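You operate a simulated robot arm through the tools that you are given. There is no shell and no other tool. Be economical: measure what you need, move in short steps, check, and stop when the job is done.

Carry out the task below with a simulated robot arm. There is one attempt and no reset: what you move stays moved.

JOB
Stick channels three and two from hole to hole, then rub both down.
Fine: one straight run from the green hole to the blue one; each sticks once; rub with the orange cloth till the grey foam no longer shows; cloth back where it lay; other pieces stay on the sheet.

Only the result counts: the job must be done as asked and must still hold three seconds after the hand-in. Knocking over, shifting, dropping, spilling or breaking anything else fails it. Flat cloth is picked up by pressing the open fingertips on it (5 to 10 N) and closing them slowly along it; thin cloth reads only 2 to 8 mm in the jaws.

ROBOT AND FRAMES
A 7-joint arm with a two-finger parallel gripper, fixed in place. Base frame: the origin is at the foot of the arm, x ahead of it, y to its left, z up; the work surface is at about z = 0.754. Readings come in m, rad, newtons and seconds.
With the tool pointing down near the work surface it reaches from about 0.3 to 0.68 m from the base axis. Its first joint turns from -1.152 to 1.152 rad. Payload 1.57 kg.
The TCP is the grasp point between the finger pads, 0.03 m short of the fingertips. In the tool frame z runs along the fingers and y along their closing line. The gripper opens to 0.11 m. The fingers are 0.024 m wide and 0.012 m thick; the gripper's body (0.048 by 0.112 m) begins 0.078 m behind the TCP.
Orientation is that of the tool frame in the base frame, as a unit quaternion [w, x, y, z]. With the fingers straight down and closing along the base's y, the tool's x points along the base's -x, its y along +y and its z along -z.

CONTROLS
- The arm moves only by the tool jog_arm. Its argument "series" is a list of rows, each a list of 7 numbers: the shift along the base's x, y, z in m, then the turn, a rotation vector about the base's x, y, z in degrees, then the gripper command, from -1 (fully open) to 1 (shut), values between in proportion. In form: [[tx, ty, tz, wx, wy, wz, hand], ...]. A call has 1 to 12 rows; each row shifts and turns the commanded pose from where the row before left it. A row lasts 0.2 s, in which the tool goes at most 0.05 m and 0.15 rad; a call with a longer step from one row to the next is refused whole, and so is a gripper value outside its range. Where a pose cannot be reached the arm comes as near as it can. A force on the tool above 40 N (or 10 N above the force at the start of the call, whichever is more), or a blocked arm, ends the call early, and 0.2 s more pass. Each finger travels about 0.108 m/s and halts on what it meets, pressing with about 26 N; the grip force reading is that of the motor and also rises with nothing between the fingers. The clock runs only during rows and for 0.2 s after the last one: add rows that do not move to give the fingers time. It gives the time, the measured TCP pose, the force on the tool (base axes), the opening and the grip force at its end, in the units of the frame above (readings bear some noise), with the torque about the TCP (base axes, N m) and any sound that the robot's microphone picked up.
- Cameras (640 x 400 px; columns grow to the right, rows downward): "scene" is fixed at [0.1572, -0.4191, 1.3665]; the picture's right is [0.68, -0.73, 0.00], its down [-0.65, -0.60, -0.46] and it looks along [0.34, 0.31, -0.89] (base axes); focal length 297 px, centre (320, 200). "wrist" rides on the gripper at [0.07, 0.016, -0.141] in the tool frame; the picture's right is [-0.23, 0.97, 0.00], its down [-0.86, -0.20, -0.48] and it looks along [-0.47, -0.11, 0.88] (tool axes); focal length 222 px, centre (320, 200). There is no depth. A picture from a camera that has moved, and an enlarged one, comes with that camera's place and axes in the base frame and with its lens.
- get_image(camera): a new picture of that camera. The clock stands still meanwhile.
- close_up(camera, box): a new picture of the part [left, top, right, bottom] of that camera's present view, enlarged. The clock stands still meanwhile.
- sign_off(): hands the job in; it is judged then, once.

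Go step by step. Nothing tells you positions but the pictures and the camera data: compare them with the known pose of the tool, close in by small moves and look again before you grip or let go. The budget is 120 turns and 64 pictures, counting those below and the enlarged ones. Unless the task says otherwise, let go and move clear before handing in, and close with one line.

The tools are called after "Emit:" as name(argument=value, ...) on one line, values as JSON. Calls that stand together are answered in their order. jog_arm: Moves the arm, as the interface text tells. Its arguments: {"type":"object","properties":{"series":{"type":"array"}},"required":["series"]} The other tools are called the same way: get_image (camera) takes a picture; close_up (camera, box) takes an enlarged picture of a part of a camera's view; sign_off () hands the job in.

At the start:

```text
clock: 0.0
eef_pos: [0.3393, -0.1434, 0.9684]
ee_rot: [0.0, 0.0, 1.0, 0.0]
ft_force: [-0.3, 1.3, -0.7]
moment: [-0.01, 0.02, 0.0]
opening: 0.1099
finger_force: 0.0
```

scene: 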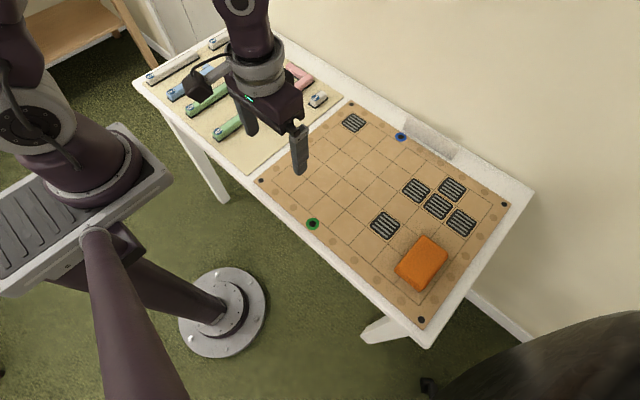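
wrist: 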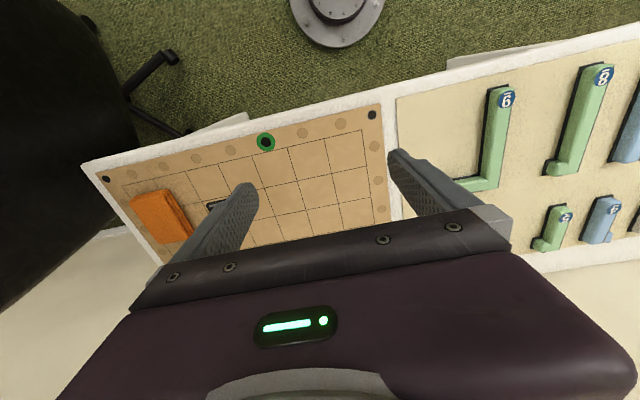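

I see a sheet with numbered channel pieces on the left, and a board with a green and a blue hole, dark blocks and an orange cloth. I'll enlarge both areas first.

Emit:
close_up(camera="scene", box=[130, 20, 350, 160])

Emit:
close_up(camera="scene", box=[250, 90, 540, 340])

```text
2.86 times, centred on (240, 90) of scene
camera zoom: at [0.1572, -0.4191, 1.3665], right [0.68, -0.73, 0.0], down [-0.65, -0.6, -0.46], along [0.34, 0.31, -0.89], focal length 849 px, centre (549, 514)
```

zoom: 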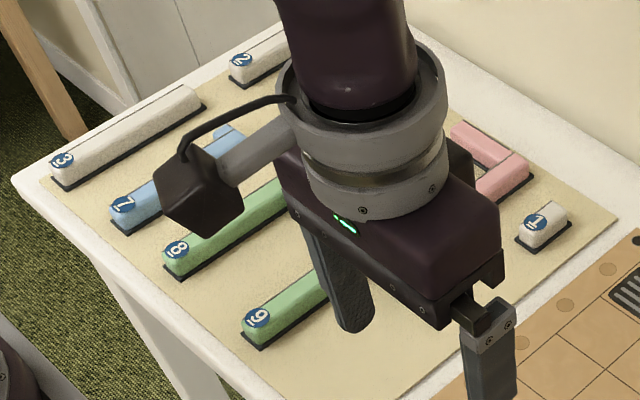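

```text
1.60 times, centred on (395, 215) of scene
camera zoom: at [0.1572, -0.4191, 1.3665], right [0.68, -0.73, 0.0], down [-0.65, -0.6, -0.46], along [0.34, 0.31, -0.89], focal length 476 px, centre (200, 176)
```

zoom: 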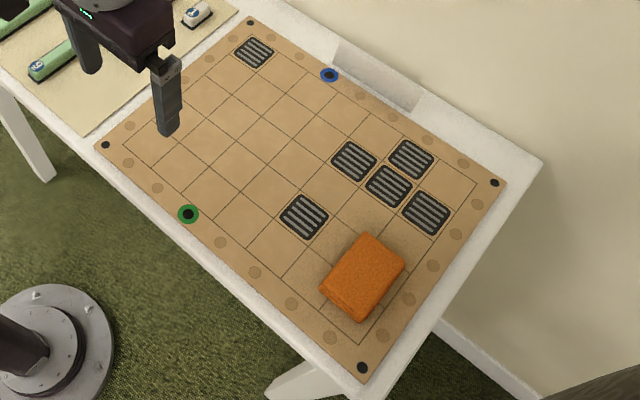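

Piece 3 lies along x near (0.35–0.51, 0.40) and piece 2 beyond it. The green hole is near (0.335, -0.233) and the blue near (0.67, -0.235), so the run goes along x. I'll move the wrist camera over the pieces.

Emit:
jog_arm(series=[[0.012, 0.0443, 0, 0, 0, 0, -1], [0.012, 0.0443, 0, 0, 0, 0, -1], [0.012, 0.0443, 0, 0, 0, 0, -1], [0.012, 0.0443, 0, 0, 0, 0, -1], [0.012, 0.0443, 0, 0, 0, 0, -1], [0.012, 0.0443, 0, 0, 0, 0, -1], [0.012, 0.0443, 0, 0, 0, 0, -1], [0.012, 0.0443, 0, 0, 0, 0, -1], [0.012, 0.0443, 0, 0, 0, 0, -1], [0.012, 0.0443, 0, 0, 0, 0, -1], [0, 0, 0, 0, 0, 0, -1]])

Emit:
get_image(camera="wrist")

Emit:
get_image(camera="scene")

```text
clock: 2.4
eef_pos: [0.4584, 0.3008, 0.9688]
ee_rot: [0.0, 0.0, 1.0, 0.0]
ft_force: [-0.1, 0.8, 0.5]
moment: [0.02, 0.0, -0.01]
opening: 0.11
finger_force: 0.1
```

```text
59 pictures are left
camera wrist: at [0.3891, 0.3174, 1.1101], right [0.23, 0.97, 0.0], down [0.86, -0.2, 0.48], along [0.47, -0.11, -0.88], focal length 222 px, centre (320, 200)
```

wrist: 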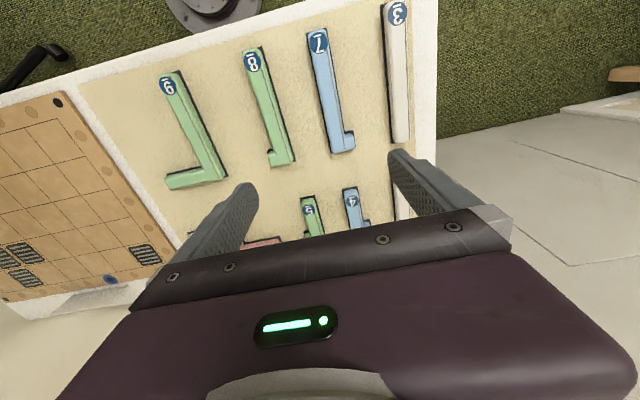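

```text
58 pictures are left
```

scene: 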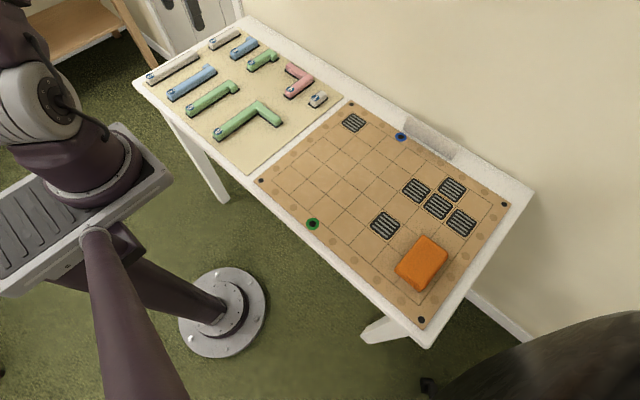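

Scene is unobstructed now; I'll take enlarged views to measure pieces and board accurately.

Emit:
close_up(camera="scene", box=[140, 20, 268, 100])

Emit:
close_up(camera="scene", box=[280, 100, 440, 240])

Emit:
close_up(camera="wrist", box=[300, 0, 460, 160])

```text
5.00 times, centred on (204, 60) of scene
camera zoom: at [0.1572, -0.419, 1.3665], right [0.68, -0.73, 0.0], down [-0.65, -0.6, -0.46], along [0.34, 0.31, -0.89], focal length 1486 px, centre (900, 900)
```

zoom: 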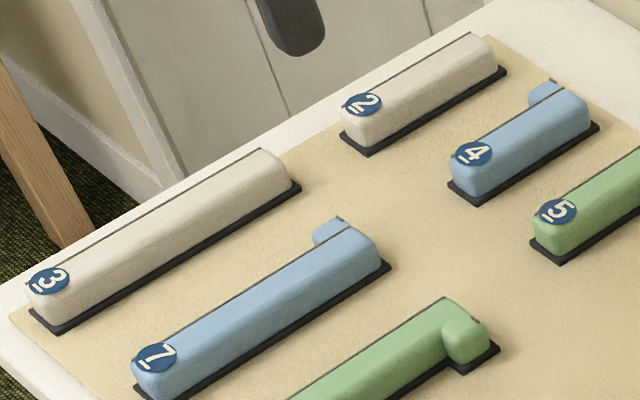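

```text
2.86 times, centred on (360, 170) of scene
camera zoom: at [0.1572, -0.419, 1.3665], right [0.68, -0.73, 0.0], down [-0.65, -0.6, -0.46], along [0.34, 0.31, -0.89], focal length 849 px, centre (206, 286)
```

zoom: 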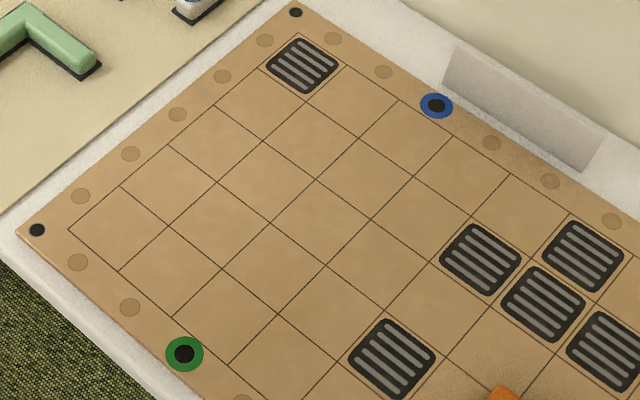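

```text
2.50 times, centred on (380, 80) of wrist
camera zoom: at [0.3891, 0.3174, 1.1101], right [0.23, 0.97, 0.0], down [0.86, -0.2, 0.48], along [0.47, -0.11, -0.88], focal length 555 px, centre (170, 500)
```

zoom: 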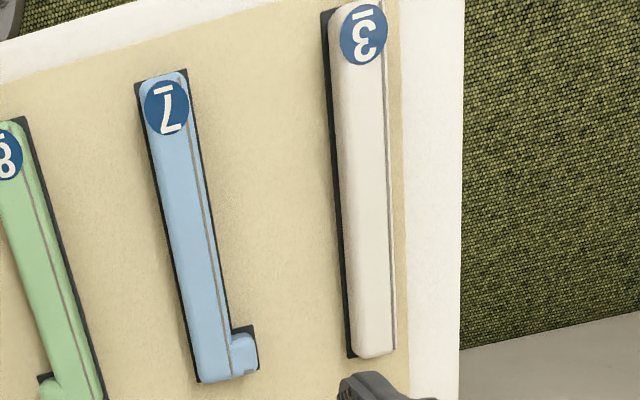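

Grid cells are about 60 mm: the green–blue column is y ≈ -0.2305, x 0.352–0.652. Piece 3 (3 cells) is centred at about (0.415, 0.422), top z ≈ 0.774. I'll move above it and check.

Emit:
jog_arm(series=[[-0.011, 0.0303, -0.02, 0, 0, 0, -0.1], [-0.011, 0.0303, -0.02, 0, 0, 0, -0.1], [-0.011, 0.0303, -0.03, 0, 0, 0, -0.1], [-0.011, 0.0303, -0.03, 0, 0, 0, -0.1], [0, 0, -0.03, 0, 0, 0, -0.1], [0, 0, 0, 0, 0, 0, -0.1]])

Emit:
get_image(camera="wrist")

Emit:
close_up(camera="scene", box=[130, 20, 258, 100])

```text
clock: 3.8
eef_pos: [0.4129, 0.4215, 0.8391]
ee_rot: [0.0, 0.0, 1.0, 0.0]
ft_force: [1.1, 0.5, 0.2]
moment: [0.0, -0.01, -0.01]
opening: 0.0605
finger_force: 0.1
```

```text
54 pictures are left
camera wrist: at [0.3444, 0.4376, 0.9798], right [0.23, 0.97, 0.0], down [0.86, -0.2, 0.48], along [0.47, -0.11, -0.88], focal length 222 px, centre (320, 200)
```

wrist: 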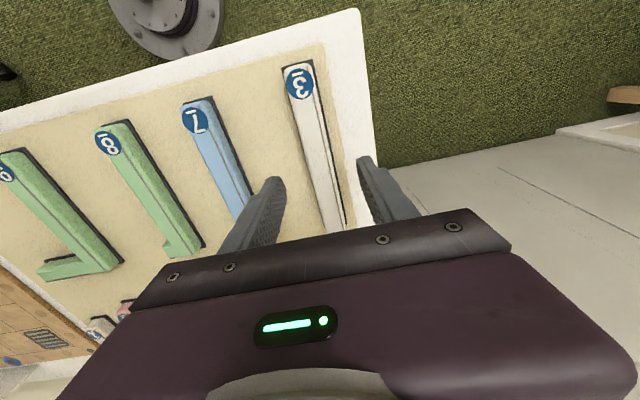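

```text
5.00 times, centred on (194, 60) of scene
camera zoom: at [0.1572, -0.4191, 1.3665], right [0.68, -0.73, 0.0], down [-0.65, -0.6, -0.46], along [0.34, 0.31, -0.89], focal length 1486 px, centre (950, 900)
```

zoom: 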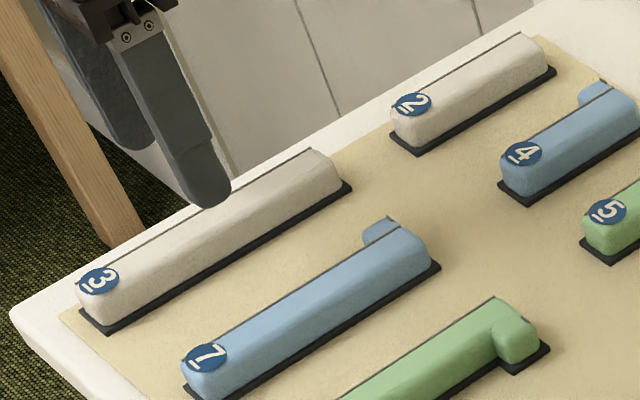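

Aligned within 1 mm. Lower to z ≈ 0.790 and close gently.

Emit:
jog_arm(series=[[0.002, 0, -0.02, 0, 0, 0, -0.1], [0, 0, -0.015, 0, 0, 0, -0.1], [0, 0, -0.012, 0, 0, 0, -0.1], [0, 0, 0, 0, 0, 0, -0.1], [0, 0, 0, 0, 0, 0, 0.2], [0, 0, 0, 0, 0, 0, 0.4], [0, 0, 0, 0, 0, 0, 0.7], [0, 0, 0, 0, 0, 0, 0.9], [0, 0, 0, 0, 0, 0, 1], [0, 0, 0, 0, 0, 0, 1]])

Emit:
close_up(camera="scene", box=[130, 20, 258, 100])

```text
clock: 6.0
eef_pos: [0.4149, 0.4217, 0.7917]
ee_rot: [0.0, -0.001, 1.0, 0.001]
ft_force: [-0.1, -1.4, -0.3]
moment: [0.01, 0.01, 0.01]
opening: 0.0231
finger_force: 25.8
```

```text
5.00 times, centred on (194, 60) of scene
camera zoom: at [0.1572, -0.4191, 1.3665], right [0.68, -0.73, 0.0], down [-0.65, -0.6, -0.46], along [0.34, 0.31, -0.89], focal length 1486 px, centre (950, 900)
```

zoom: 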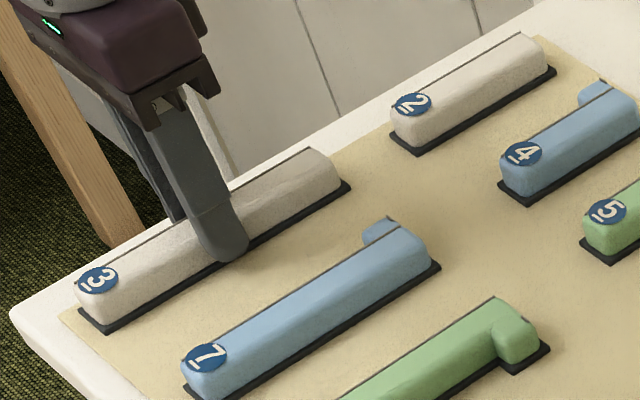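

Gripped at 23 mm. Lift and check the piece hangs level.

Emit:
jog_arm(series=[[0, 0, 0.01, 0, 0, 0, 1], [0, 0, 0.015, 0, 0, 0, 1], [0, 0, 0.025, 0, 0, 0, 1], [0, 0, 0.03, 0, 0, 0, 1], [0, 0, 0.03, 0, 0, 0, 1], [0, 0, 0, 0, 0, 0, 1]])

Emit:
get_image(camera="wrist")

Emit:
close_up(camera="scene", box=[130, 0, 290, 100])

```text
clock: 7.4
eef_pos: [0.4163, 0.4205, 0.9023]
ee_rot: [0.0, 0.001, 1.0, 0.0]
ft_force: [0.2, 1.0, 0.5]
moment: [-0.02, 0.0, 0.02]
opening: 0.0
finger_force: 20.9
```

```text
51 pictures are left
camera wrist: at [0.3464, 0.4371, 1.0436], right [0.23, 0.97, 0.0], down [0.85, -0.2, 0.48], along [0.47, -0.11, -0.88], focal length 222 px, centre (320, 200)
```

wrist: 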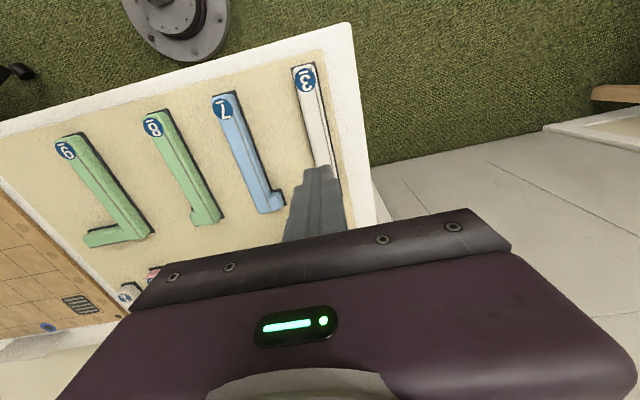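

```text
4.00 times, centred on (210, 50) of scene
camera zoom: at [0.1571, -0.4191, 1.3665], right [0.68, -0.73, 0.0], down [-0.65, -0.6, -0.46], along [0.34, 0.31, -0.89], focal length 1189 px, centre (760, 800)
```

zoom: 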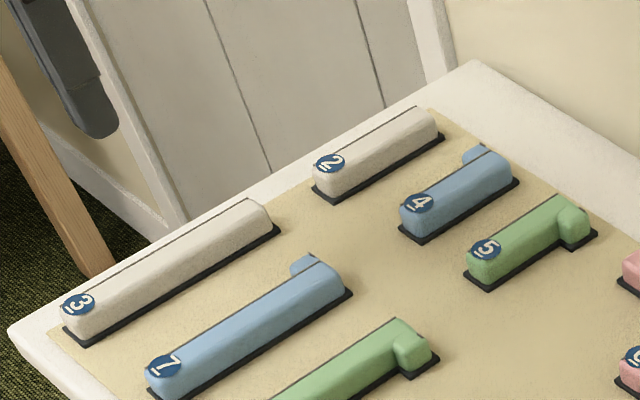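

The grip slipped off the rounded top; piece 3 still lies where it was. I'll grip lower, with the tips about 2 mm above the sheet.

Emit:
jog_arm(series=[[-0.0015, 0.0005, -0.01, 0, 0, 0, -0.1], [0, 0, -0.03, 0, 0, 0, -0.1], [0, 0, -0.03, 0, 0, 0, -0.1], [0, 0, -0.025, 0, 0, 0, -0.1], [0, 0, -0.015, 0, 0, 0, -0.1], [0, 0, -0.006, 0, 0, 0, -0.1], [0, 0, 0, 0, 0, 0, -0.1]])

Emit:
get_image(camera="wrist")

```text
clock: 9.0
eef_pos: [0.4122, 0.4207, 0.7851]
ee_rot: [0.001, 0.0, 1.0, 0.0]
ft_force: [0.4, 0.0, -0.3]
moment: [0.0, 0.03, -0.02]
opening: 0.0604
finger_force: 0.1
```

```text
49 pictures are left
camera wrist: at [0.3442, 0.4381, 0.9277], right [0.23, 0.97, 0.0], down [0.85, -0.2, 0.48], along [0.47, -0.11, -0.88], focal length 222 px, centre (320, 200)
```

wrist: 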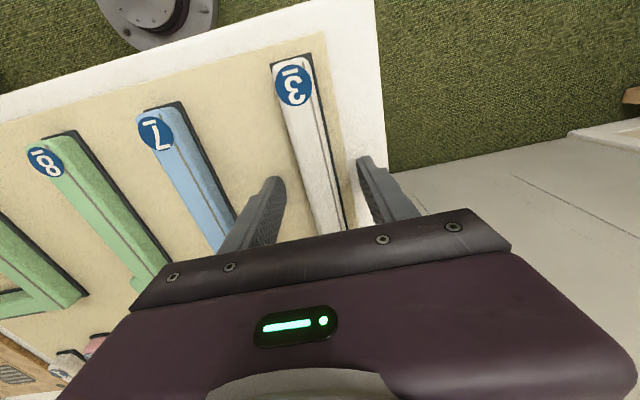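

Emit:
jog_arm(series=[[0.001, 0, 0.001, 0, 0, 0, 0.2], [0, 0, 0, 0, 0, 0, 0.4], [0, 0, 0, 0, 0, 0, 0.6], [0, 0, 0, 0, 0, 0, 0.8], [0, 0, 0, 0, 0, 0, 1], [0, 0, 0, 0, 0, 0, 1], [0, 0, 0.003, 0, 0, 0, 1], [0, 0, 0.003, 0, 0, 0, 1], [0, 0, 0.004, 0, 0, 0, 1], [0, 0, 0, 0, 0, 0, 1]])

Emit:
close_up(camera="scene", box=[130, 20, 258, 100])

```text
clock: 11.2
eef_pos: [0.4147, 0.4218, 0.7964]
ee_rot: [0.0, 0.0, 1.0, 0.0]
ft_force: [-0.7, 0.4, -0.9]
moment: [-0.02, -0.01, -0.03]
opening: 0.0229
finger_force: 26.5
```

```text
5.00 times, centred on (194, 60) of scene
camera zoom: at [0.1572, -0.4191, 1.3665], right [0.68, -0.73, 0.0], down [-0.65, -0.6, -0.46], along [0.34, 0.31, -0.89], focal length 1486 px, centre (950, 900)
```

zoom: 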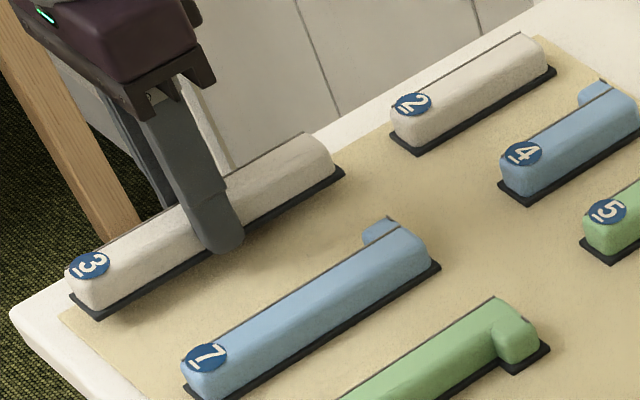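

Piece 3 is lifting now. I'll raise it further and check again.

Emit:
jog_arm(series=[[0, 0, 0.01, 0, 0, 0, 1], [0, 0, 0.02, 0, 0, 0, 1], [0, 0, 0.02, 0, 0, 0, 1], [0, 0, 0.025, 0, 0, 0, 1], [0, 0, 0, 0, 0, 0, 1]])

Emit:
get_image(camera="wrist")

```text
clock: 12.4
eef_pos: [0.4158, 0.4207, 0.8709]
ee_rot: [0.0, 0.0, 1.0, 0.0]
ft_force: [-0.3, -0.2, -0.5]
moment: [-0.04, 0.02, 0.0]
opening: 0.023
finger_force: 26.0
```

```text
47 pictures are left
camera wrist: at [0.3458, 0.4385, 1.012], right [0.23, 0.97, 0.0], down [0.86, -0.2, 0.48], along [0.47, -0.11, -0.88], focal length 222 px, centre (320, 200)
```

wrist: 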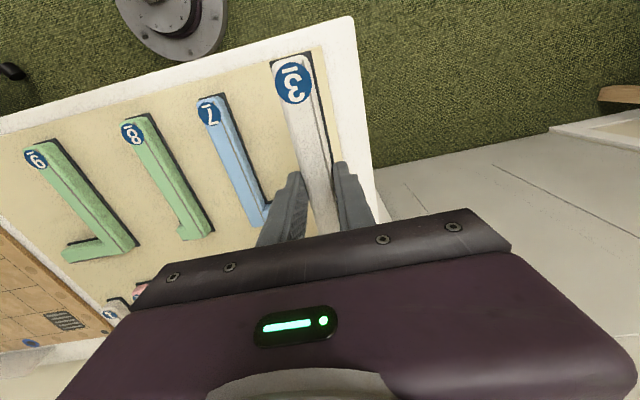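

Held firmly. Now carry it across to above the run column, x ≈ 0.442, y ≈ -0.2305.

Emit:
jog_arm(series=[[0.002, -0.046, 0, 0, 0, 0, 1], [0.002, -0.046, 0, 0, 0, 0, 1], [0.002, -0.046, 0, 0, 0, 0, 1], [0.002, -0.046, 0, 0, 0, 0, 1], [0.002, -0.046, 0, 0, 0, 0, 1], [0.002, -0.046, 0, 0, 0, 0, 1], [0.002, -0.046, 0, 0, 0, 0, 1], [0.002, -0.046, 0, 0, 0, 0, 1], [0.002, -0.046, 0, 0, 0, 0, 1], [0.002, -0.046, 0, 0, 0, 0, 1], [0.002, -0.046, 0, 0, 0, 0, 1], [0.002, -0.046, 0, 0, 0, 0, 1]])

Emit:
jog_arm(series=[[0.002, -0.045, 0, 0, 0, 0, 1], [0.001, -0.04, -0.01, 0, 0, 0, 1], [0, -0.0155, -0.02, 0, 0, 0, 1], [0, 0, -0.02, 0, 0, 0, 1], [0, 0, 0, 0, 0, 0, 1], [0, 0, 0, 0, 0, 0, 1]])

Emit:
get_image(camera="wrist")

Emit:
close_up(camera="scene", box=[280, 110, 440, 240])

```text
clock: 15.0
eef_pos: [0.4383, -0.1289, 0.8722]
ee_rot: [0.001, 0.0, 1.0, 0.0]
ft_force: [-0.8, -0.4, -0.3]
moment: [0.03, 0.0, -0.01]
opening: 0.023
finger_force: 25.9
```

```text
clock: 16.4
eef_pos: [0.4418, -0.2302, 0.8219]
ee_rot: [-0.001, 0.001, 1.0, 0.0]
ft_force: [-0.3, 0.6, 0.5]
moment: [-0.04, -0.05, 0.0]
opening: 0.0229
finger_force: 25.9
```

```text
46 pictures are left
camera wrist: at [0.3721, -0.2132, 0.9636], right [0.23, 0.97, 0.0], down [0.86, -0.2, 0.48], along [0.47, -0.11, -0.88], focal length 222 px, centre (320, 200)
```

wrist: 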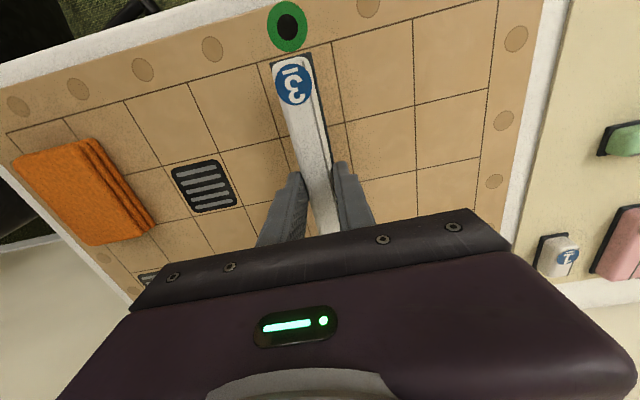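

```text
3.08 times, centred on (360, 175) of scene
camera zoom: at [0.1572, -0.4191, 1.3665], right [0.68, -0.73, 0.0], down [-0.65, -0.6, -0.46], along [0.34, 0.31, -0.89], focal length 915 px, centre (197, 277)
```

zoom: 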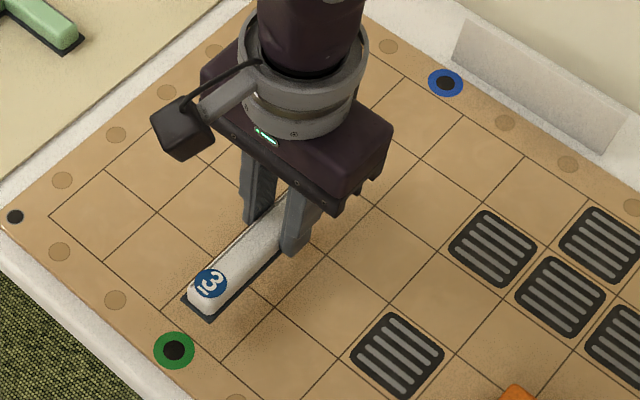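

The wrist view agrees (green hole at about (0.333, -0.229), column edge at -0.199). Lower to about 5 mm above the board and re-check.

Emit:
jog_arm(series=[[0, 0, -0.015, 0, 0, 0, 1], [0, 0, -0.01, 0, 0, 0, 1], [0, 0, -0.004, 0, 0, 0, 1], [0, 0, 0, 0, 0, 0, 1], [0, 0, 0, 0, 0, 0, 1]])

Emit:
close_up(camera="wrist", box=[220, 0, 380, 100])

Emit:
close_up(camera="scene", box=[300, 160, 380, 240])

```text
clock: 17.6
eef_pos: [0.4419, -0.2314, 0.7922]
ee_rot: [0.0, 0.0, 1.0, 0.0]
ft_force: [0.2, -0.5, 0.0]
moment: [0.06, -0.01, 0.03]
opening: 0.0229
finger_force: 26.0
```

```text
4.00 times, centred on (300, 50) of wrist
camera zoom: at [0.3733, -0.2135, 0.934], right [0.23, 0.97, 0.0], down [0.86, -0.2, 0.48], along [0.47, -0.11, -0.88], focal length 888 px, centre (400, 800)
```

zoom: 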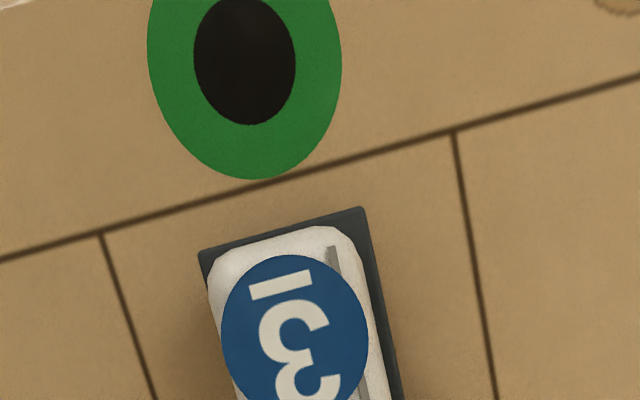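

```text
5.00 times, centred on (340, 200) of scene
camera zoom: at [0.1572, -0.4191, 1.3665], right [0.68, -0.73, 0.0], down [-0.65, -0.6, -0.46], along [0.34, 0.31, -0.89], focal length 1486 px, centre (220, 200)
```

zoom: 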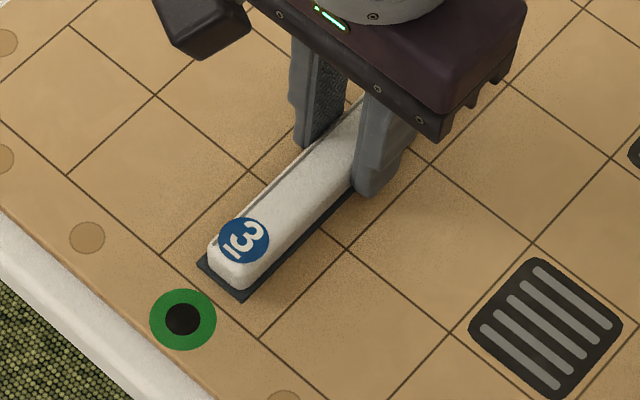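

Lateral alignment is within a millimetre; along the run the piece is about 3 mm too far toward blue. I'll correct by -3 mm in x, then lower to contact.

Emit:
jog_arm(series=[[-0.003, 0, 0, 0, 0, 0, 1], [0, 0, -0.002, 0, 0, 0, 1], [0, 0, -0.002, 0, 0, 0, 1], [0, 0, -0.001, 0, 0, 0, 1], [0, 0, 0, 0, 0, 0, 1]])

Emit:
close_up(camera="wrist", box=[220, 0, 380, 100])

```text
clock: 18.8
eef_pos: [0.4399, -0.2308, 0.7877]
ee_rot: [0.001, 0.0, 1.0, -0.001]
ft_force: [-0.1, 1.7, 35.6]
moment: [0.38, 0.34, -0.11]
opening: 0.0228
finger_force: 25.4
```

```text
4.00 times, centred on (300, 50) of wrist
camera zoom: at [0.3701, -0.214, 0.9299], right [0.23, 0.97, 0.0], down [0.85, -0.2, 0.48], along [0.47, -0.11, -0.88], focal length 888 px, centre (400, 800)
```

zoom: 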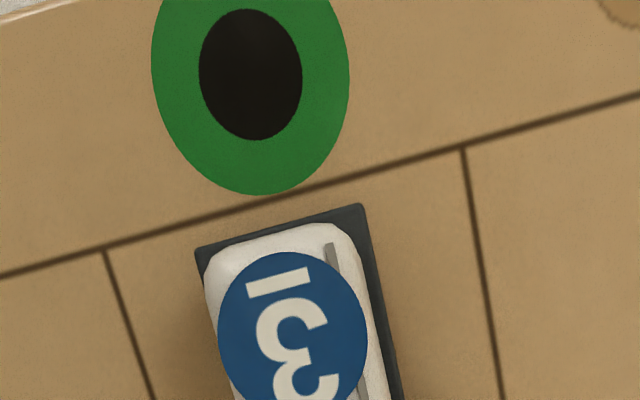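

Contact made at 35 N; the foam end sits about 3–4 mm inside the first line. Release and lift off, and check.

Emit:
jog_arm(series=[[0, 0, 0, 0, 0, 0, 0.4], [0, 0, 0, 0, 0, 0, 0.1], [0, 0, 0, 0, 0, 0, 0.1], [0, 0, 0.02, 0, 0, 0, 0.1], [0, 0, 0.04, 0, 0, 0, 0.1], [0, 0, 0.04, 0, 0, 0, 0], [0, 0.045, 0.02, 0, 0, 0, 0], [0, 0.045, 0, 0, 0, 0, 0], [0, 0.045, 0, 0, 0, 0, 0], [0, 0.045, 0, 0, 0, 0, 0]])

Emit:
close_up(camera="scene", box=[290, 110, 430, 240])

```text
clock: 21.0
eef_pos: [0.4391, -0.0497, 0.9101]
ee_rot: [0.0, 0.0, 1.0, 0.0]
ft_force: [0.0, 0.2, -0.1]
moment: [-0.01, 0.02, 0.02]
opening: 0.0549
finger_force: 0.1
```

```text
3.08 times, centred on (360, 175) of scene
camera zoom: at [0.1571, -0.4191, 1.3665], right [0.68, -0.73, 0.0], down [-0.65, -0.6, -0.46], along [0.34, 0.31, -0.89], focal length 915 px, centre (197, 277)
```

zoom: 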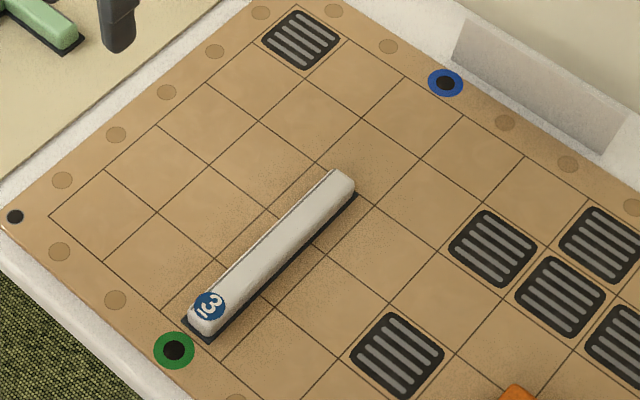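

Piece 3 is stuck in place along the column. Now piece 2 (foam about x 0.549–0.663, y ≈ 0.4155), which lies at the edge of reach; I'll see how near the arm gets pointing straight down.

Emit:
jog_arm(series=[[0.0109, 0.0388, -0.003, 0, 0, 0, 0], [0.0109, 0.0388, -0.003, 0, 0, 0, 0], [0.0109, 0.0388, -0.003, 0, 0, 0, 0], [0.0109, 0.0388, -0.003, 0, 0, 0, 0], [0.0109, 0.0388, -0.003, 0, 0, 0, 0], [0.0109, 0.0388, -0.003, 0, 0, 0, 0], [0.0109, 0.0388, -0.003, 0, 0, 0, 0], [0.0109, 0.0388, -0.003, 0, 0, 0, 0], [0.0109, 0.0388, -0.003, 0, 0, 0, 0], [0.0109, 0.0388, -0.003, 0, 0, 0, -0.1], [0.0109, 0.0388, -0.003, 0, 0, 0, -0.1], [0.0109, 0.0388, -0.003, 0, 0, 0, -0.1]])

Emit:
jog_arm(series=[[0, 0, -0.02, 0, 0, 0, -0.1], [0, 0, 0, 0, 0, 0, -0.1]])

Emit:
get_image(camera="wrist")

Emit:
close_up(camera="scene", box=[140, 0, 300, 100])

```text
clock: 23.6
eef_pos: [0.5493, 0.3871, 0.8733]
ee_rot: [-0.001, 0.001, 1.0, -0.001]
ft_force: [-1.0, 0.5, -0.1]
moment: [0.01, -0.03, 0.02]
opening: 0.0603
finger_force: 0.2
out of reach, approached as far as the arm can: row 12
```

```text
clock: 24.2
eef_pos: [0.5503, 0.3865, 0.8532]
ee_rot: [0.0, 0.0, 1.0, -0.001]
ft_force: [-0.8, 0.8, -1.0]
moment: [-0.03, -0.03, 0.01]
opening: 0.0605
finger_force: 0.0
```

```text
40 pictures are left
camera wrist: at [0.48, 0.4041, 0.9952], right [0.23, 0.97, 0.0], down [0.86, -0.2, 0.48], along [0.47, -0.11, -0.88], focal length 222 px, centre (320, 200)
```

wrist: 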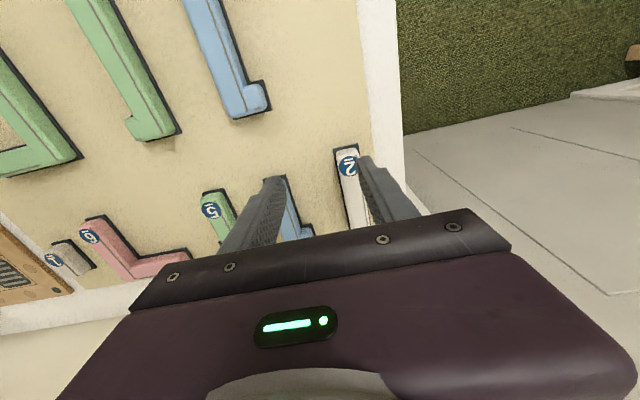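

```text
4.00 times, centred on (220, 50) of scene
camera zoom: at [0.1571, -0.4191, 1.3665], right [0.68, -0.73, 0.0], down [-0.65, -0.6, -0.46], along [0.34, 0.31, -0.89], focal length 1189 px, centre (720, 800)
```

zoom: 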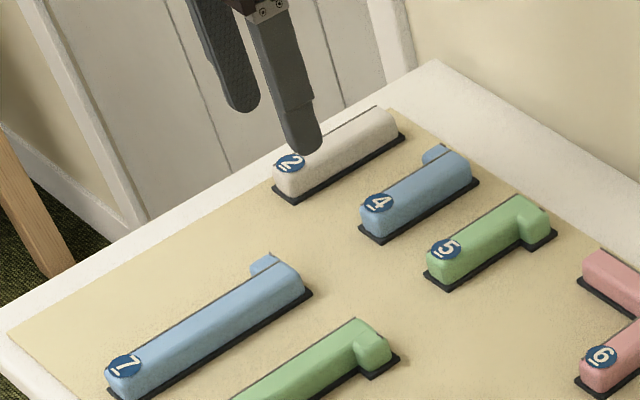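

Straight down stops at about 0.672 m radius. I'll tilt the fingers outward 21° about y (closing line stays along y) and then advance over the near part of piece 2.

Emit:
jog_arm(series=[[0, 0, 0, 0, -7, 0, -0.1], [0, 0, 0, 0, -7, 0, -0.1], [0, 0, 0, 0, -7, 0, -0.1], [0.013, 0.0145, 0, 0, 0, 0, -0.1], [0.013, 0.0145, 0, 0, 0, 0, -0.1], [0, 0, 0, 0, 0, 0, -0.1]])

Emit:
get_image(camera="wrist")

Emit:
close_up(camera="scene", box=[160, 0, 300, 90])

```text
clock: 25.6
eef_pos: [0.5751, 0.4159, 0.8509]
ee_rot: [0.183, 0.0, 0.983, 0.0]
ft_force: [0.2, 0.9, -0.1]
moment: [0.02, -0.01, 0.03]
opening: 0.0609
finger_force: 0.1
```

```text
38 pictures are left
camera wrist: at [0.459, 0.4324, 0.9584], right [0.21, 0.97, 0.08], down [0.63, -0.2, 0.75], along [0.75, -0.11, -0.65], focal length 222 px, centre (320, 200)
```

wrist: 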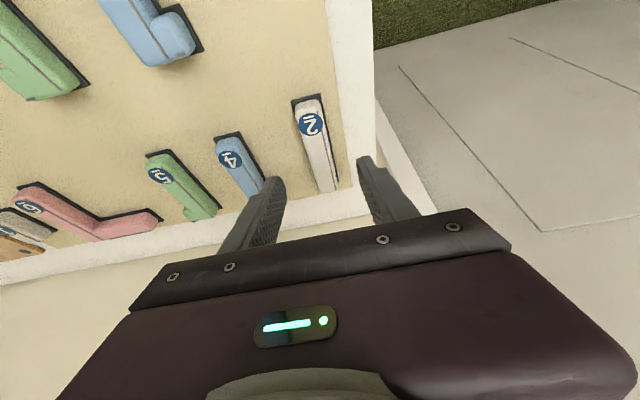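

```text
4.44 times, centred on (230, 45) of scene
camera zoom: at [0.1572, -0.4191, 1.3665], right [0.68, -0.73, 0.0], down [-0.65, -0.6, -0.46], along [0.34, 0.31, -0.89], focal length 1321 px, centre (720, 889)
```

zoom: 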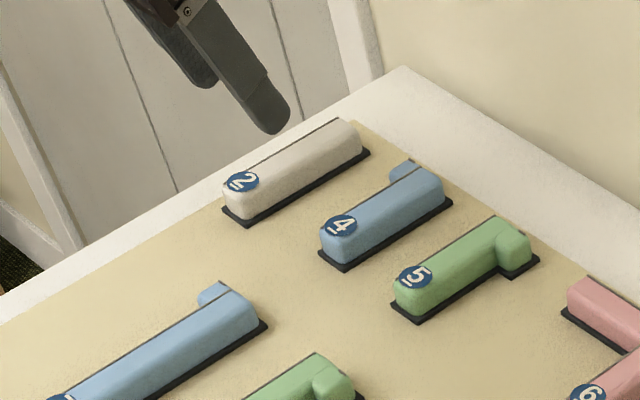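

Reached. Lower to TCP z ≈ 0.788 and check before closing.

Emit:
jog_arm(series=[[0, 0, -0.02, 0, 0, 0, -0.1], [0, 0, -0.02, 0, 0, 0, -0.1], [0, 0, -0.015, 0, 0, 0, -0.1], [0, 0, -0.0075, 0, 0, 0, -0.1], [0, 0, 0, 0, 0, 0, -0.1]])

Emit:
get_image(camera="wrist")

```text
clock: 26.8
eef_pos: [0.5748, 0.4162, 0.7899]
ee_rot: [0.183, 0.0, 0.983, 0.0]
ft_force: [0.6, -0.4, 0.1]
moment: [0.03, 0.03, 0.02]
opening: 0.0604
finger_force: 0.1
```

```text
36 pictures are left
camera wrist: at [0.4599, 0.4327, 0.8961], right [0.21, 0.97, 0.08], down [0.63, -0.2, 0.75], along [0.75, -0.11, -0.65], focal length 222 px, centre (320, 200)
```

wrist: 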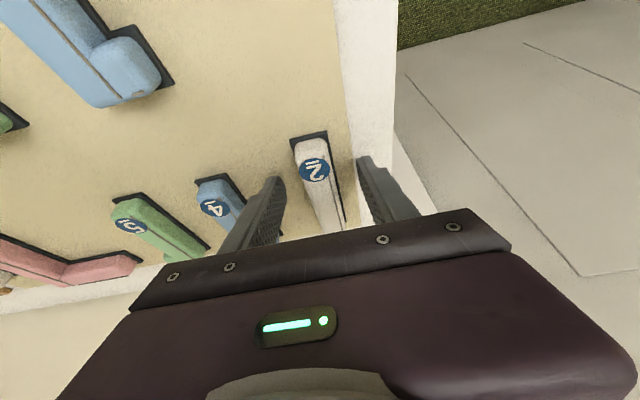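

Emit:
jog_arm(series=[[0, 0, -0.0015, 0, 0, 0, 0.2], [0, 0, 0, 0, 0, 0, 0.4], [0, 0, 0, 0, 0, 0, 0.6], [0, 0, 0, 0, 0, 0, 0.8], [0, 0, 0, 0, 0, 0, 1], [0, 0, 0, 0, 0, 0, 1], [0, 0, 0.003, 0, 0, 0, 1], [0, 0, 0.003, 0, 0, 0, 1], [0, 0, 0.004, 0, 0, 0, 1], [0, 0, 0, 0, 0, 0, 1]])

Emit:
close_up(camera="scene", box=[160, 0, 300, 90])

```text
clock: 29.0
eef_pos: [0.5748, 0.4141, 0.7975]
ee_rot: [0.183, 0.0, 0.983, 0.0]
ft_force: [0.6, -0.5, -0.7]
moment: [0.01, 0.01, 0.0]
opening: 0.0231
finger_force: 25.8
```

```text
4.44 times, centred on (230, 45) of scene
camera zoom: at [0.1572, -0.4191, 1.3665], right [0.68, -0.73, 0.0], down [-0.65, -0.6, -0.46], along [0.34, 0.31, -0.89], focal length 1321 px, centre (720, 889)
```

zoom: 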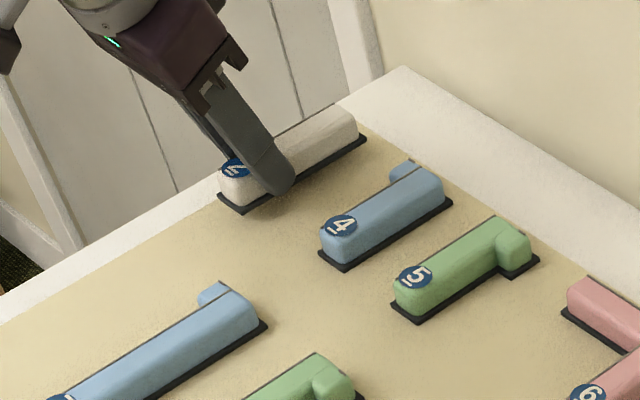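

Piece 2 is up and level. Raise and carry it to above the column, x ≈ 0.5595, keeping the tilt.

Emit:
jog_arm(series=[[0, 0, 0.01, 0, 0, 0, 1], [0, 0, 0.02, 0, 0, 0, 1], [0, 0, 0.02, 0, 0, 0, 1], [0, 0, 0.025, 0, 0, 0, 1], [-0.0015, -0.03, 0, 0, 0, 0, 1], [-0.0015, -0.045, 0, 0, 0, 0, 1], [-0.0015, -0.045, 0, 0, 0, 0, 1], [-0.0015, -0.045, 0, 0, 0, 0, 1], [-0.0015, -0.045, 0, 0, 0, 0, 1], [-0.0015, -0.045, 0, 0, 0, 0, 1], [-0.0015, -0.045, 0, 0, 0, 0, 1], [-0.0015, -0.045, 0, 0, 0, 0, 1]])

Emit:
jog_arm(series=[[-0.0015, -0.045, 0, 0, 0, 0, 1], [-0.002, -0.045, 0, 0, 0, 0, 1], [0, -0.045, 0, 0, 0, 0, 1], [0, -0.045, 0, 0, 0, 0, 1], [0, -0.045, 0, 0, 0, 0, 1], [0, -0.045, 0, 0, 0, 0, 1], [0, -0.0306, -0.02, 0, 0, 0, 1], [0, 0, -0.02, 0, 0, 0, 1], [0, 0, 0, 0, 0, 0, 1], [0, 0, 0, 0, 0, 0, 1]])

Emit:
get_image(camera="wrist")

Emit:
close_up(camera="scene", box=[290, 90, 450, 240])

```text
clock: 31.6
eef_pos: [0.5616, 0.0705, 0.874]
ee_rot: [0.182, -0.002, 0.983, 0.001]
ft_force: [-0.2, 0.4, -0.8]
moment: [0.02, 0.05, 0.03]
opening: 0.0229
finger_force: 26.2
```

```text
clock: 33.8
eef_pos: [0.557, -0.2285, 0.8343]
ee_rot: [0.182, 0.001, 0.983, -0.001]
ft_force: [0.6, 1.0, -0.9]
moment: [0.0, -0.02, 0.01]
opening: 0.0231
finger_force: 25.4
```

```text
34 pictures are left
camera wrist: at [0.4426, -0.2131, 0.941], right [0.21, 0.97, 0.08], down [0.63, -0.2, 0.75], along [0.75, -0.11, -0.65], focal length 222 px, centre (320, 200)
```

wrist: 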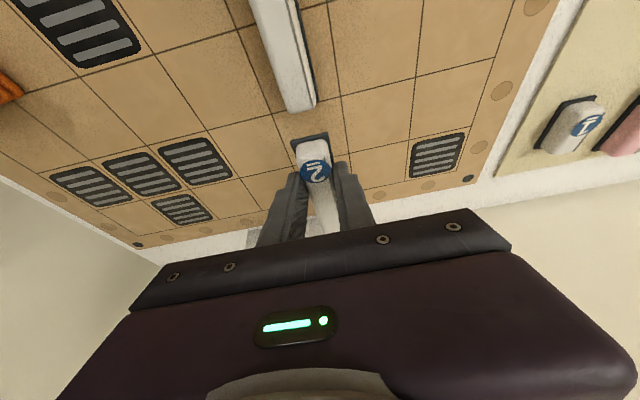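

```text
2.67 times, centred on (370, 165) of scene
camera zoom: at [0.1572, -0.4191, 1.3665], right [0.68, -0.73, 0.0], down [-0.65, -0.6, -0.46], along [0.34, 0.31, -0.89], focal length 793 px, centre (187, 293)
```

zoom: 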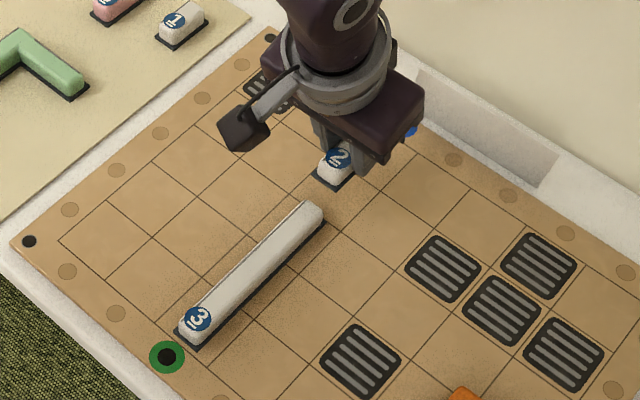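

Lower to about 5 mm above the board and check alignment with the column and piece 3.

Emit:
jog_arm(series=[[0, 0, -0.02, 0, 0, 0, 1], [0, 0, -0.015, 0, 0, 0, 1], [0, 0, -0.005, 0, 0, 0, 1], [0, 0, 0, 0, 0, 0, 1], [0, 0, 0, 0, 0, 0, 1]])

Emit:
close_up(camera="wrist", box=[240, 80, 400, 180])

Emit:
close_up(camera="scene", box=[340, 110, 420, 180])

```text
clock: 35.0
eef_pos: [0.56, -0.2301, 0.794]
ee_rot: [0.183, 0.0, 0.983, 0.0]
ft_force: [0.2, 0.0, 0.2]
moment: [-0.04, 0.0, 0.03]
opening: 0.0226
finger_force: 26.4
```

```text
4.00 times, centred on (320, 130) of wrist
camera zoom: at [0.4439, -0.2125, 0.9012], right [0.21, 0.97, 0.08], down [0.63, -0.2, 0.75], along [0.75, -0.11, -0.65], focal length 888 px, centre (320, 480)
```

zoom: 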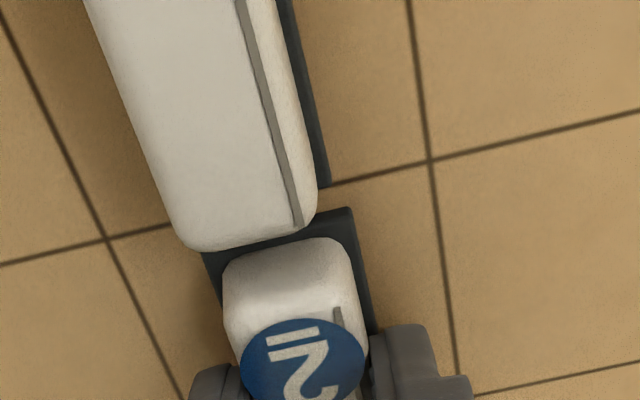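

```text
5.71 times, centred on (380, 145) of scene
camera zoom: at [0.1572, -0.4191, 1.3665], right [0.68, -0.73, 0.0], down [-0.65, -0.6, -0.46], along [0.34, 0.31, -0.89], focal length 1699 px, centre (-23, 514)
```

zoom: 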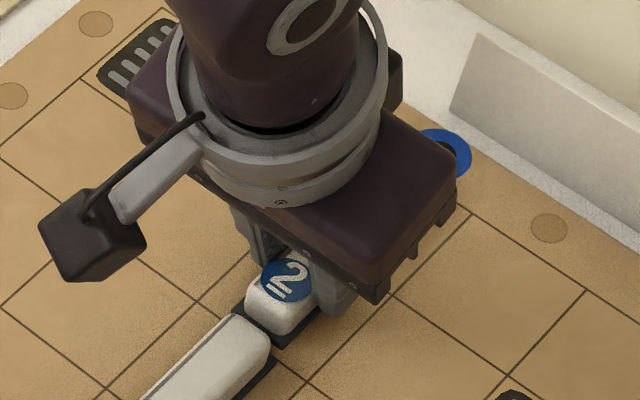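

Piece 2 sits about 1 mm off the column axis and about 3 mm beyond piece 3's end, which is right. Lower to contact in small steps.

Emit:
jog_arm(series=[[0, -0.0005, -0.003, 0, 0, 0, 1], [0, 0, -0.002, 0, 0, 0, 1], [0, 0, -0.001, 0, 0, 0, 1], [0, 0, 0, 0, 0, 0, 1]])

```text
clock: 35.8
eef_pos: [0.5599, -0.23, 0.7907]
ee_rot: [0.186, 0.0, 0.983, -0.001]
ft_force: [-0.9, 1.1, 6.5]
moment: [0.01, 0.19, -0.03]
opening: 0.0227
finger_force: 26.1
stopped in row 4: the force on the tool passed its limit at 43 N (the readings are from after the stop); the commanded pose is now the measured one
```

Emit:
jog_arm(series=[[0, 0, -0.001, 0, 0, 0, 1], [0, 0, 0, 0, 0, 0, 1]])

Emit:
close_up(camera="wrist", box=[240, 80, 400, 180])

```text
clock: 36.4
eef_pos: [0.5614, -0.2308, 0.7899]
ee_rot: [0.186, 0.0, 0.982, -0.002]
ft_force: [-5.5, 2.3, 27.0]
moment: [0.3, 0.48, 0.1]
opening: 0.023
finger_force: 25.9
```

```text
4.00 times, centred on (320, 130) of wrist
camera zoom: at [0.445, -0.2133, 0.897], right [0.21, 0.97, 0.08], down [0.62, -0.2, 0.76], along [0.75, -0.11, -0.65], focal length 888 px, centre (320, 480)
```

zoom: 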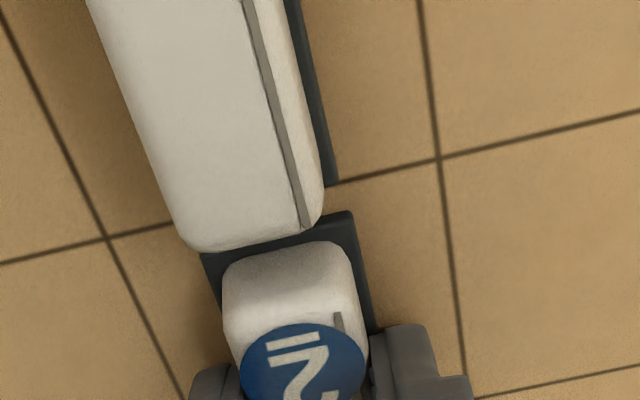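

In contact at 27 N. Release, lift straight up, untilt and move aside.

Emit:
jog_arm(series=[[0, 0, 0, 0, 0, 0, 0.4], [0, 0, 0, 0, 0, 0, 0.1], [0, 0, 0, 0, 0, 0, 0.1], [0, 0, 0.02, 0, 0, 0, 0.1], [0, 0, 0.04, 0, 0, 0, 0.1], [-0.02, 0.02, 0.03, 0, 7, 0, 0], [-0.02, 0.03, 0.03, 0, 7, 0, 0], [-0.02, 0.04, 0, 0, 7, 0, 0], [-0.02, 0.045, 0, 0, 0, 0, 0], [-0.02, 0.045, 0, 0, 0, 0, 0], [-0.02, 0.045, 0, 0, 0, 0, 0]])

Emit:
close_up(camera="scene", box=[300, 110, 420, 240])

Emit:
close_up(camera="scene", box=[370, 200, 490, 330])

```text
clock: 38.8
eef_pos: [0.4385, -0.0061, 0.9078]
ee_rot: [0.003, 0.0, 1.0, -0.001]
ft_force: [0.2, -0.5, 0.2]
moment: [0.0, 0.01, 0.0]
opening: 0.055
finger_force: 0.1
```

```text
3.08 times, centred on (360, 175) of scene
camera zoom: at [0.1571, -0.4191, 1.3665], right [0.68, -0.73, 0.0], down [-0.65, -0.6, -0.46], along [0.34, 0.31, -0.89], focal length 915 px, centre (197, 277)
```

zoom: 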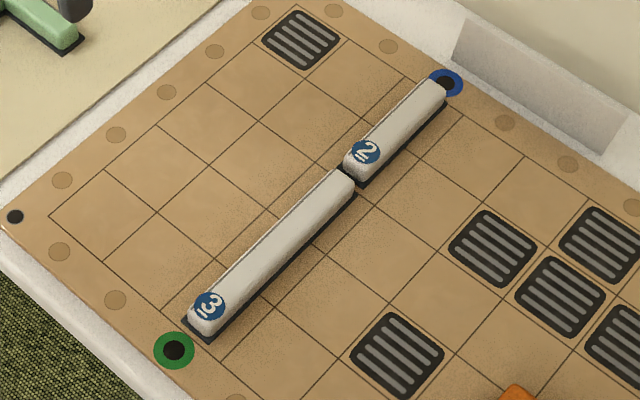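

```text
3.08 times, centred on (430, 265) of scene
camera zoom: at [0.1571, -0.4191, 1.3665], right [0.68, -0.73, 0.0], down [-0.65, -0.6, -0.46], along [0.34, 0.31, -0.89], focal length 915 px, centre (-18, 0)
```

zoom: 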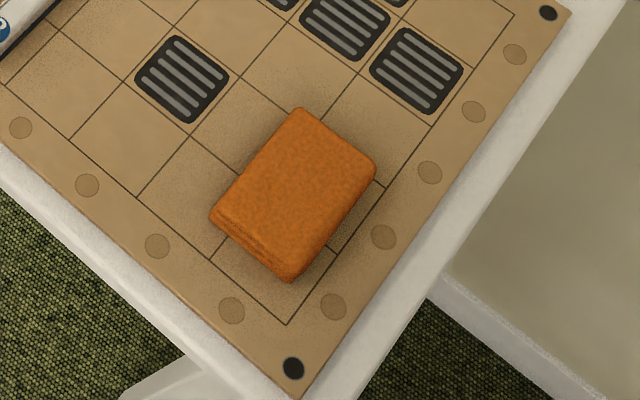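

The run is complete from green to blue. Next is the orange cloth: a folded pad at about x 0.370–0.473, y -0.488 to -0.424. I'll look at it closely with the wrist camera.

Emit:
jog_arm(series=[[-0.002, -0.045, 0, 0, 0, 0, -0.5], [-0.002, -0.045, 0, 0, 0, 0, -0.5], [-0.002, -0.045, 0, 0, 0, 0, -0.5], [-0.002, -0.045, 0, 0, 0, 0, -0.5], [-0.002, -0.045, 0, 0, 0, 0, -0.5], [-0.002, -0.045, 0, 0, 0, 0, -0.5], [-0.002, -0.045, 0, 0, 0, 0, -0.5], [-0.002, -0.045, 0, 0, 0, 0, -0.5], [-0.002, -0.045, 0, 0, 0, 0, -0.5], [0, -0.045, -0.015, 0, 0, 0, -0.5], [0, 0, -0.015, 0, 0, 0, -0.5], [0, 0, 0, 0, 0, 0, -0.5]])

Emit:
get_image(camera="wrist")

Emit:
close_up(camera="wrist", box=[220, 60, 400, 220])

```text
clock: 41.4
eef_pos: [0.4243, -0.4566, 0.8791]
ee_rot: [0.003, 0.0, 1.0, 0.0]
ft_force: [-0.5, 0.5, -0.8]
moment: [-0.01, 0.03, 0.0]
opening: 0.0826
finger_force: 0.0
```

```text
27 pictures are left
camera wrist: at [0.3533, -0.4388, 1.02], right [0.23, 0.97, 0.0], down [0.85, -0.2, 0.48], along [0.47, -0.11, -0.88], focal length 222 px, centre (320, 200)
```

wrist: 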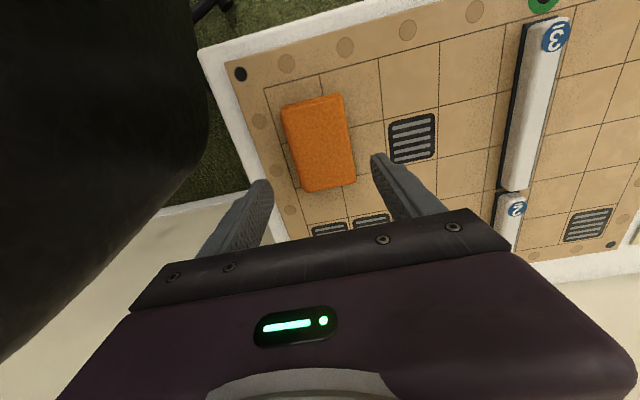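

```text
2.50 times, centred on (310, 140) of wrist
camera zoom: at [0.3533, -0.4388, 1.02], right [0.23, 0.97, 0.0], down [0.85, -0.2, 0.48], along [0.47, -0.11, -0.88], focal length 555 px, centre (345, 350)
```

zoom: 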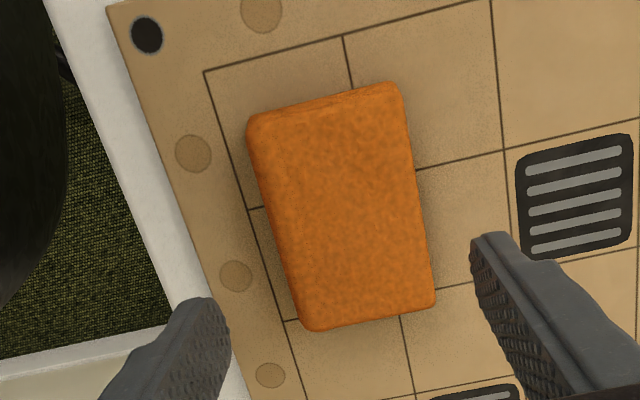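

The cloth is a thick folded pad, about 20 mm high and 64 mm wide in y. I'll straddle it along y, tips about 7 mm above the board so its underside stays free for rubbing.

Emit:
jog_arm(series=[[-0.002, 0.001, -0.03, 0, 0, 0, -0.5], [0, 0, -0.03, 0, 0, 0, -0.5], [0, 0, -0.02, 0, 0, 0, -0.5], [0, 0, -0.008, 0, 0, 0, -0.5], [0, 0, 0, 0, 0, 0, -0.5], [0, 0, 0, 0, 0, 0, -0.5]])

Emit:
close_up(camera="scene", box=[370, 200, 490, 330])

Emit:
get_image(camera="wrist")

```text
clock: 42.8
eef_pos: [0.4204, -0.4543, 0.7909]
ee_rot: [0.002, 0.0, 1.0, 0.0]
ft_force: [0.3, -0.3, 0.2]
moment: [-0.01, 0.01, -0.02]
opening: 0.0822
finger_force: 0.1
```

```text
3.08 times, centred on (430, 265) of scene
camera zoom: at [0.1572, -0.4191, 1.3665], right [0.68, -0.73, 0.0], down [-0.65, -0.6, -0.46], along [0.34, 0.31, -0.89], focal length 915 px, centre (-18, 0)
```

zoom: 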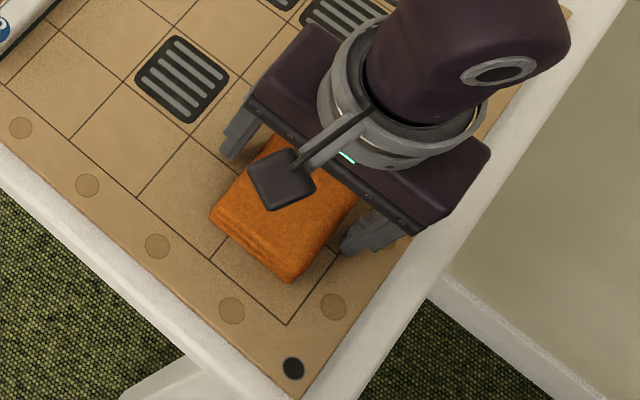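

```text
24 pictures are left
camera wrist: at [0.3512, -0.4364, 0.9326], right [0.23, 0.97, 0.0], down [0.85, -0.2, 0.48], along [0.47, -0.11, -0.88], focal length 222 px, centre (320, 200)
```

wrist: 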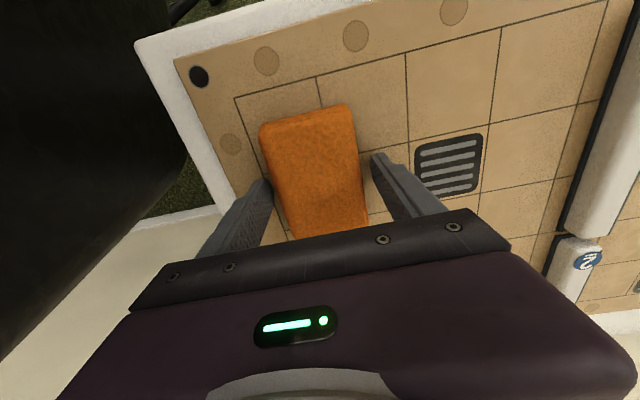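

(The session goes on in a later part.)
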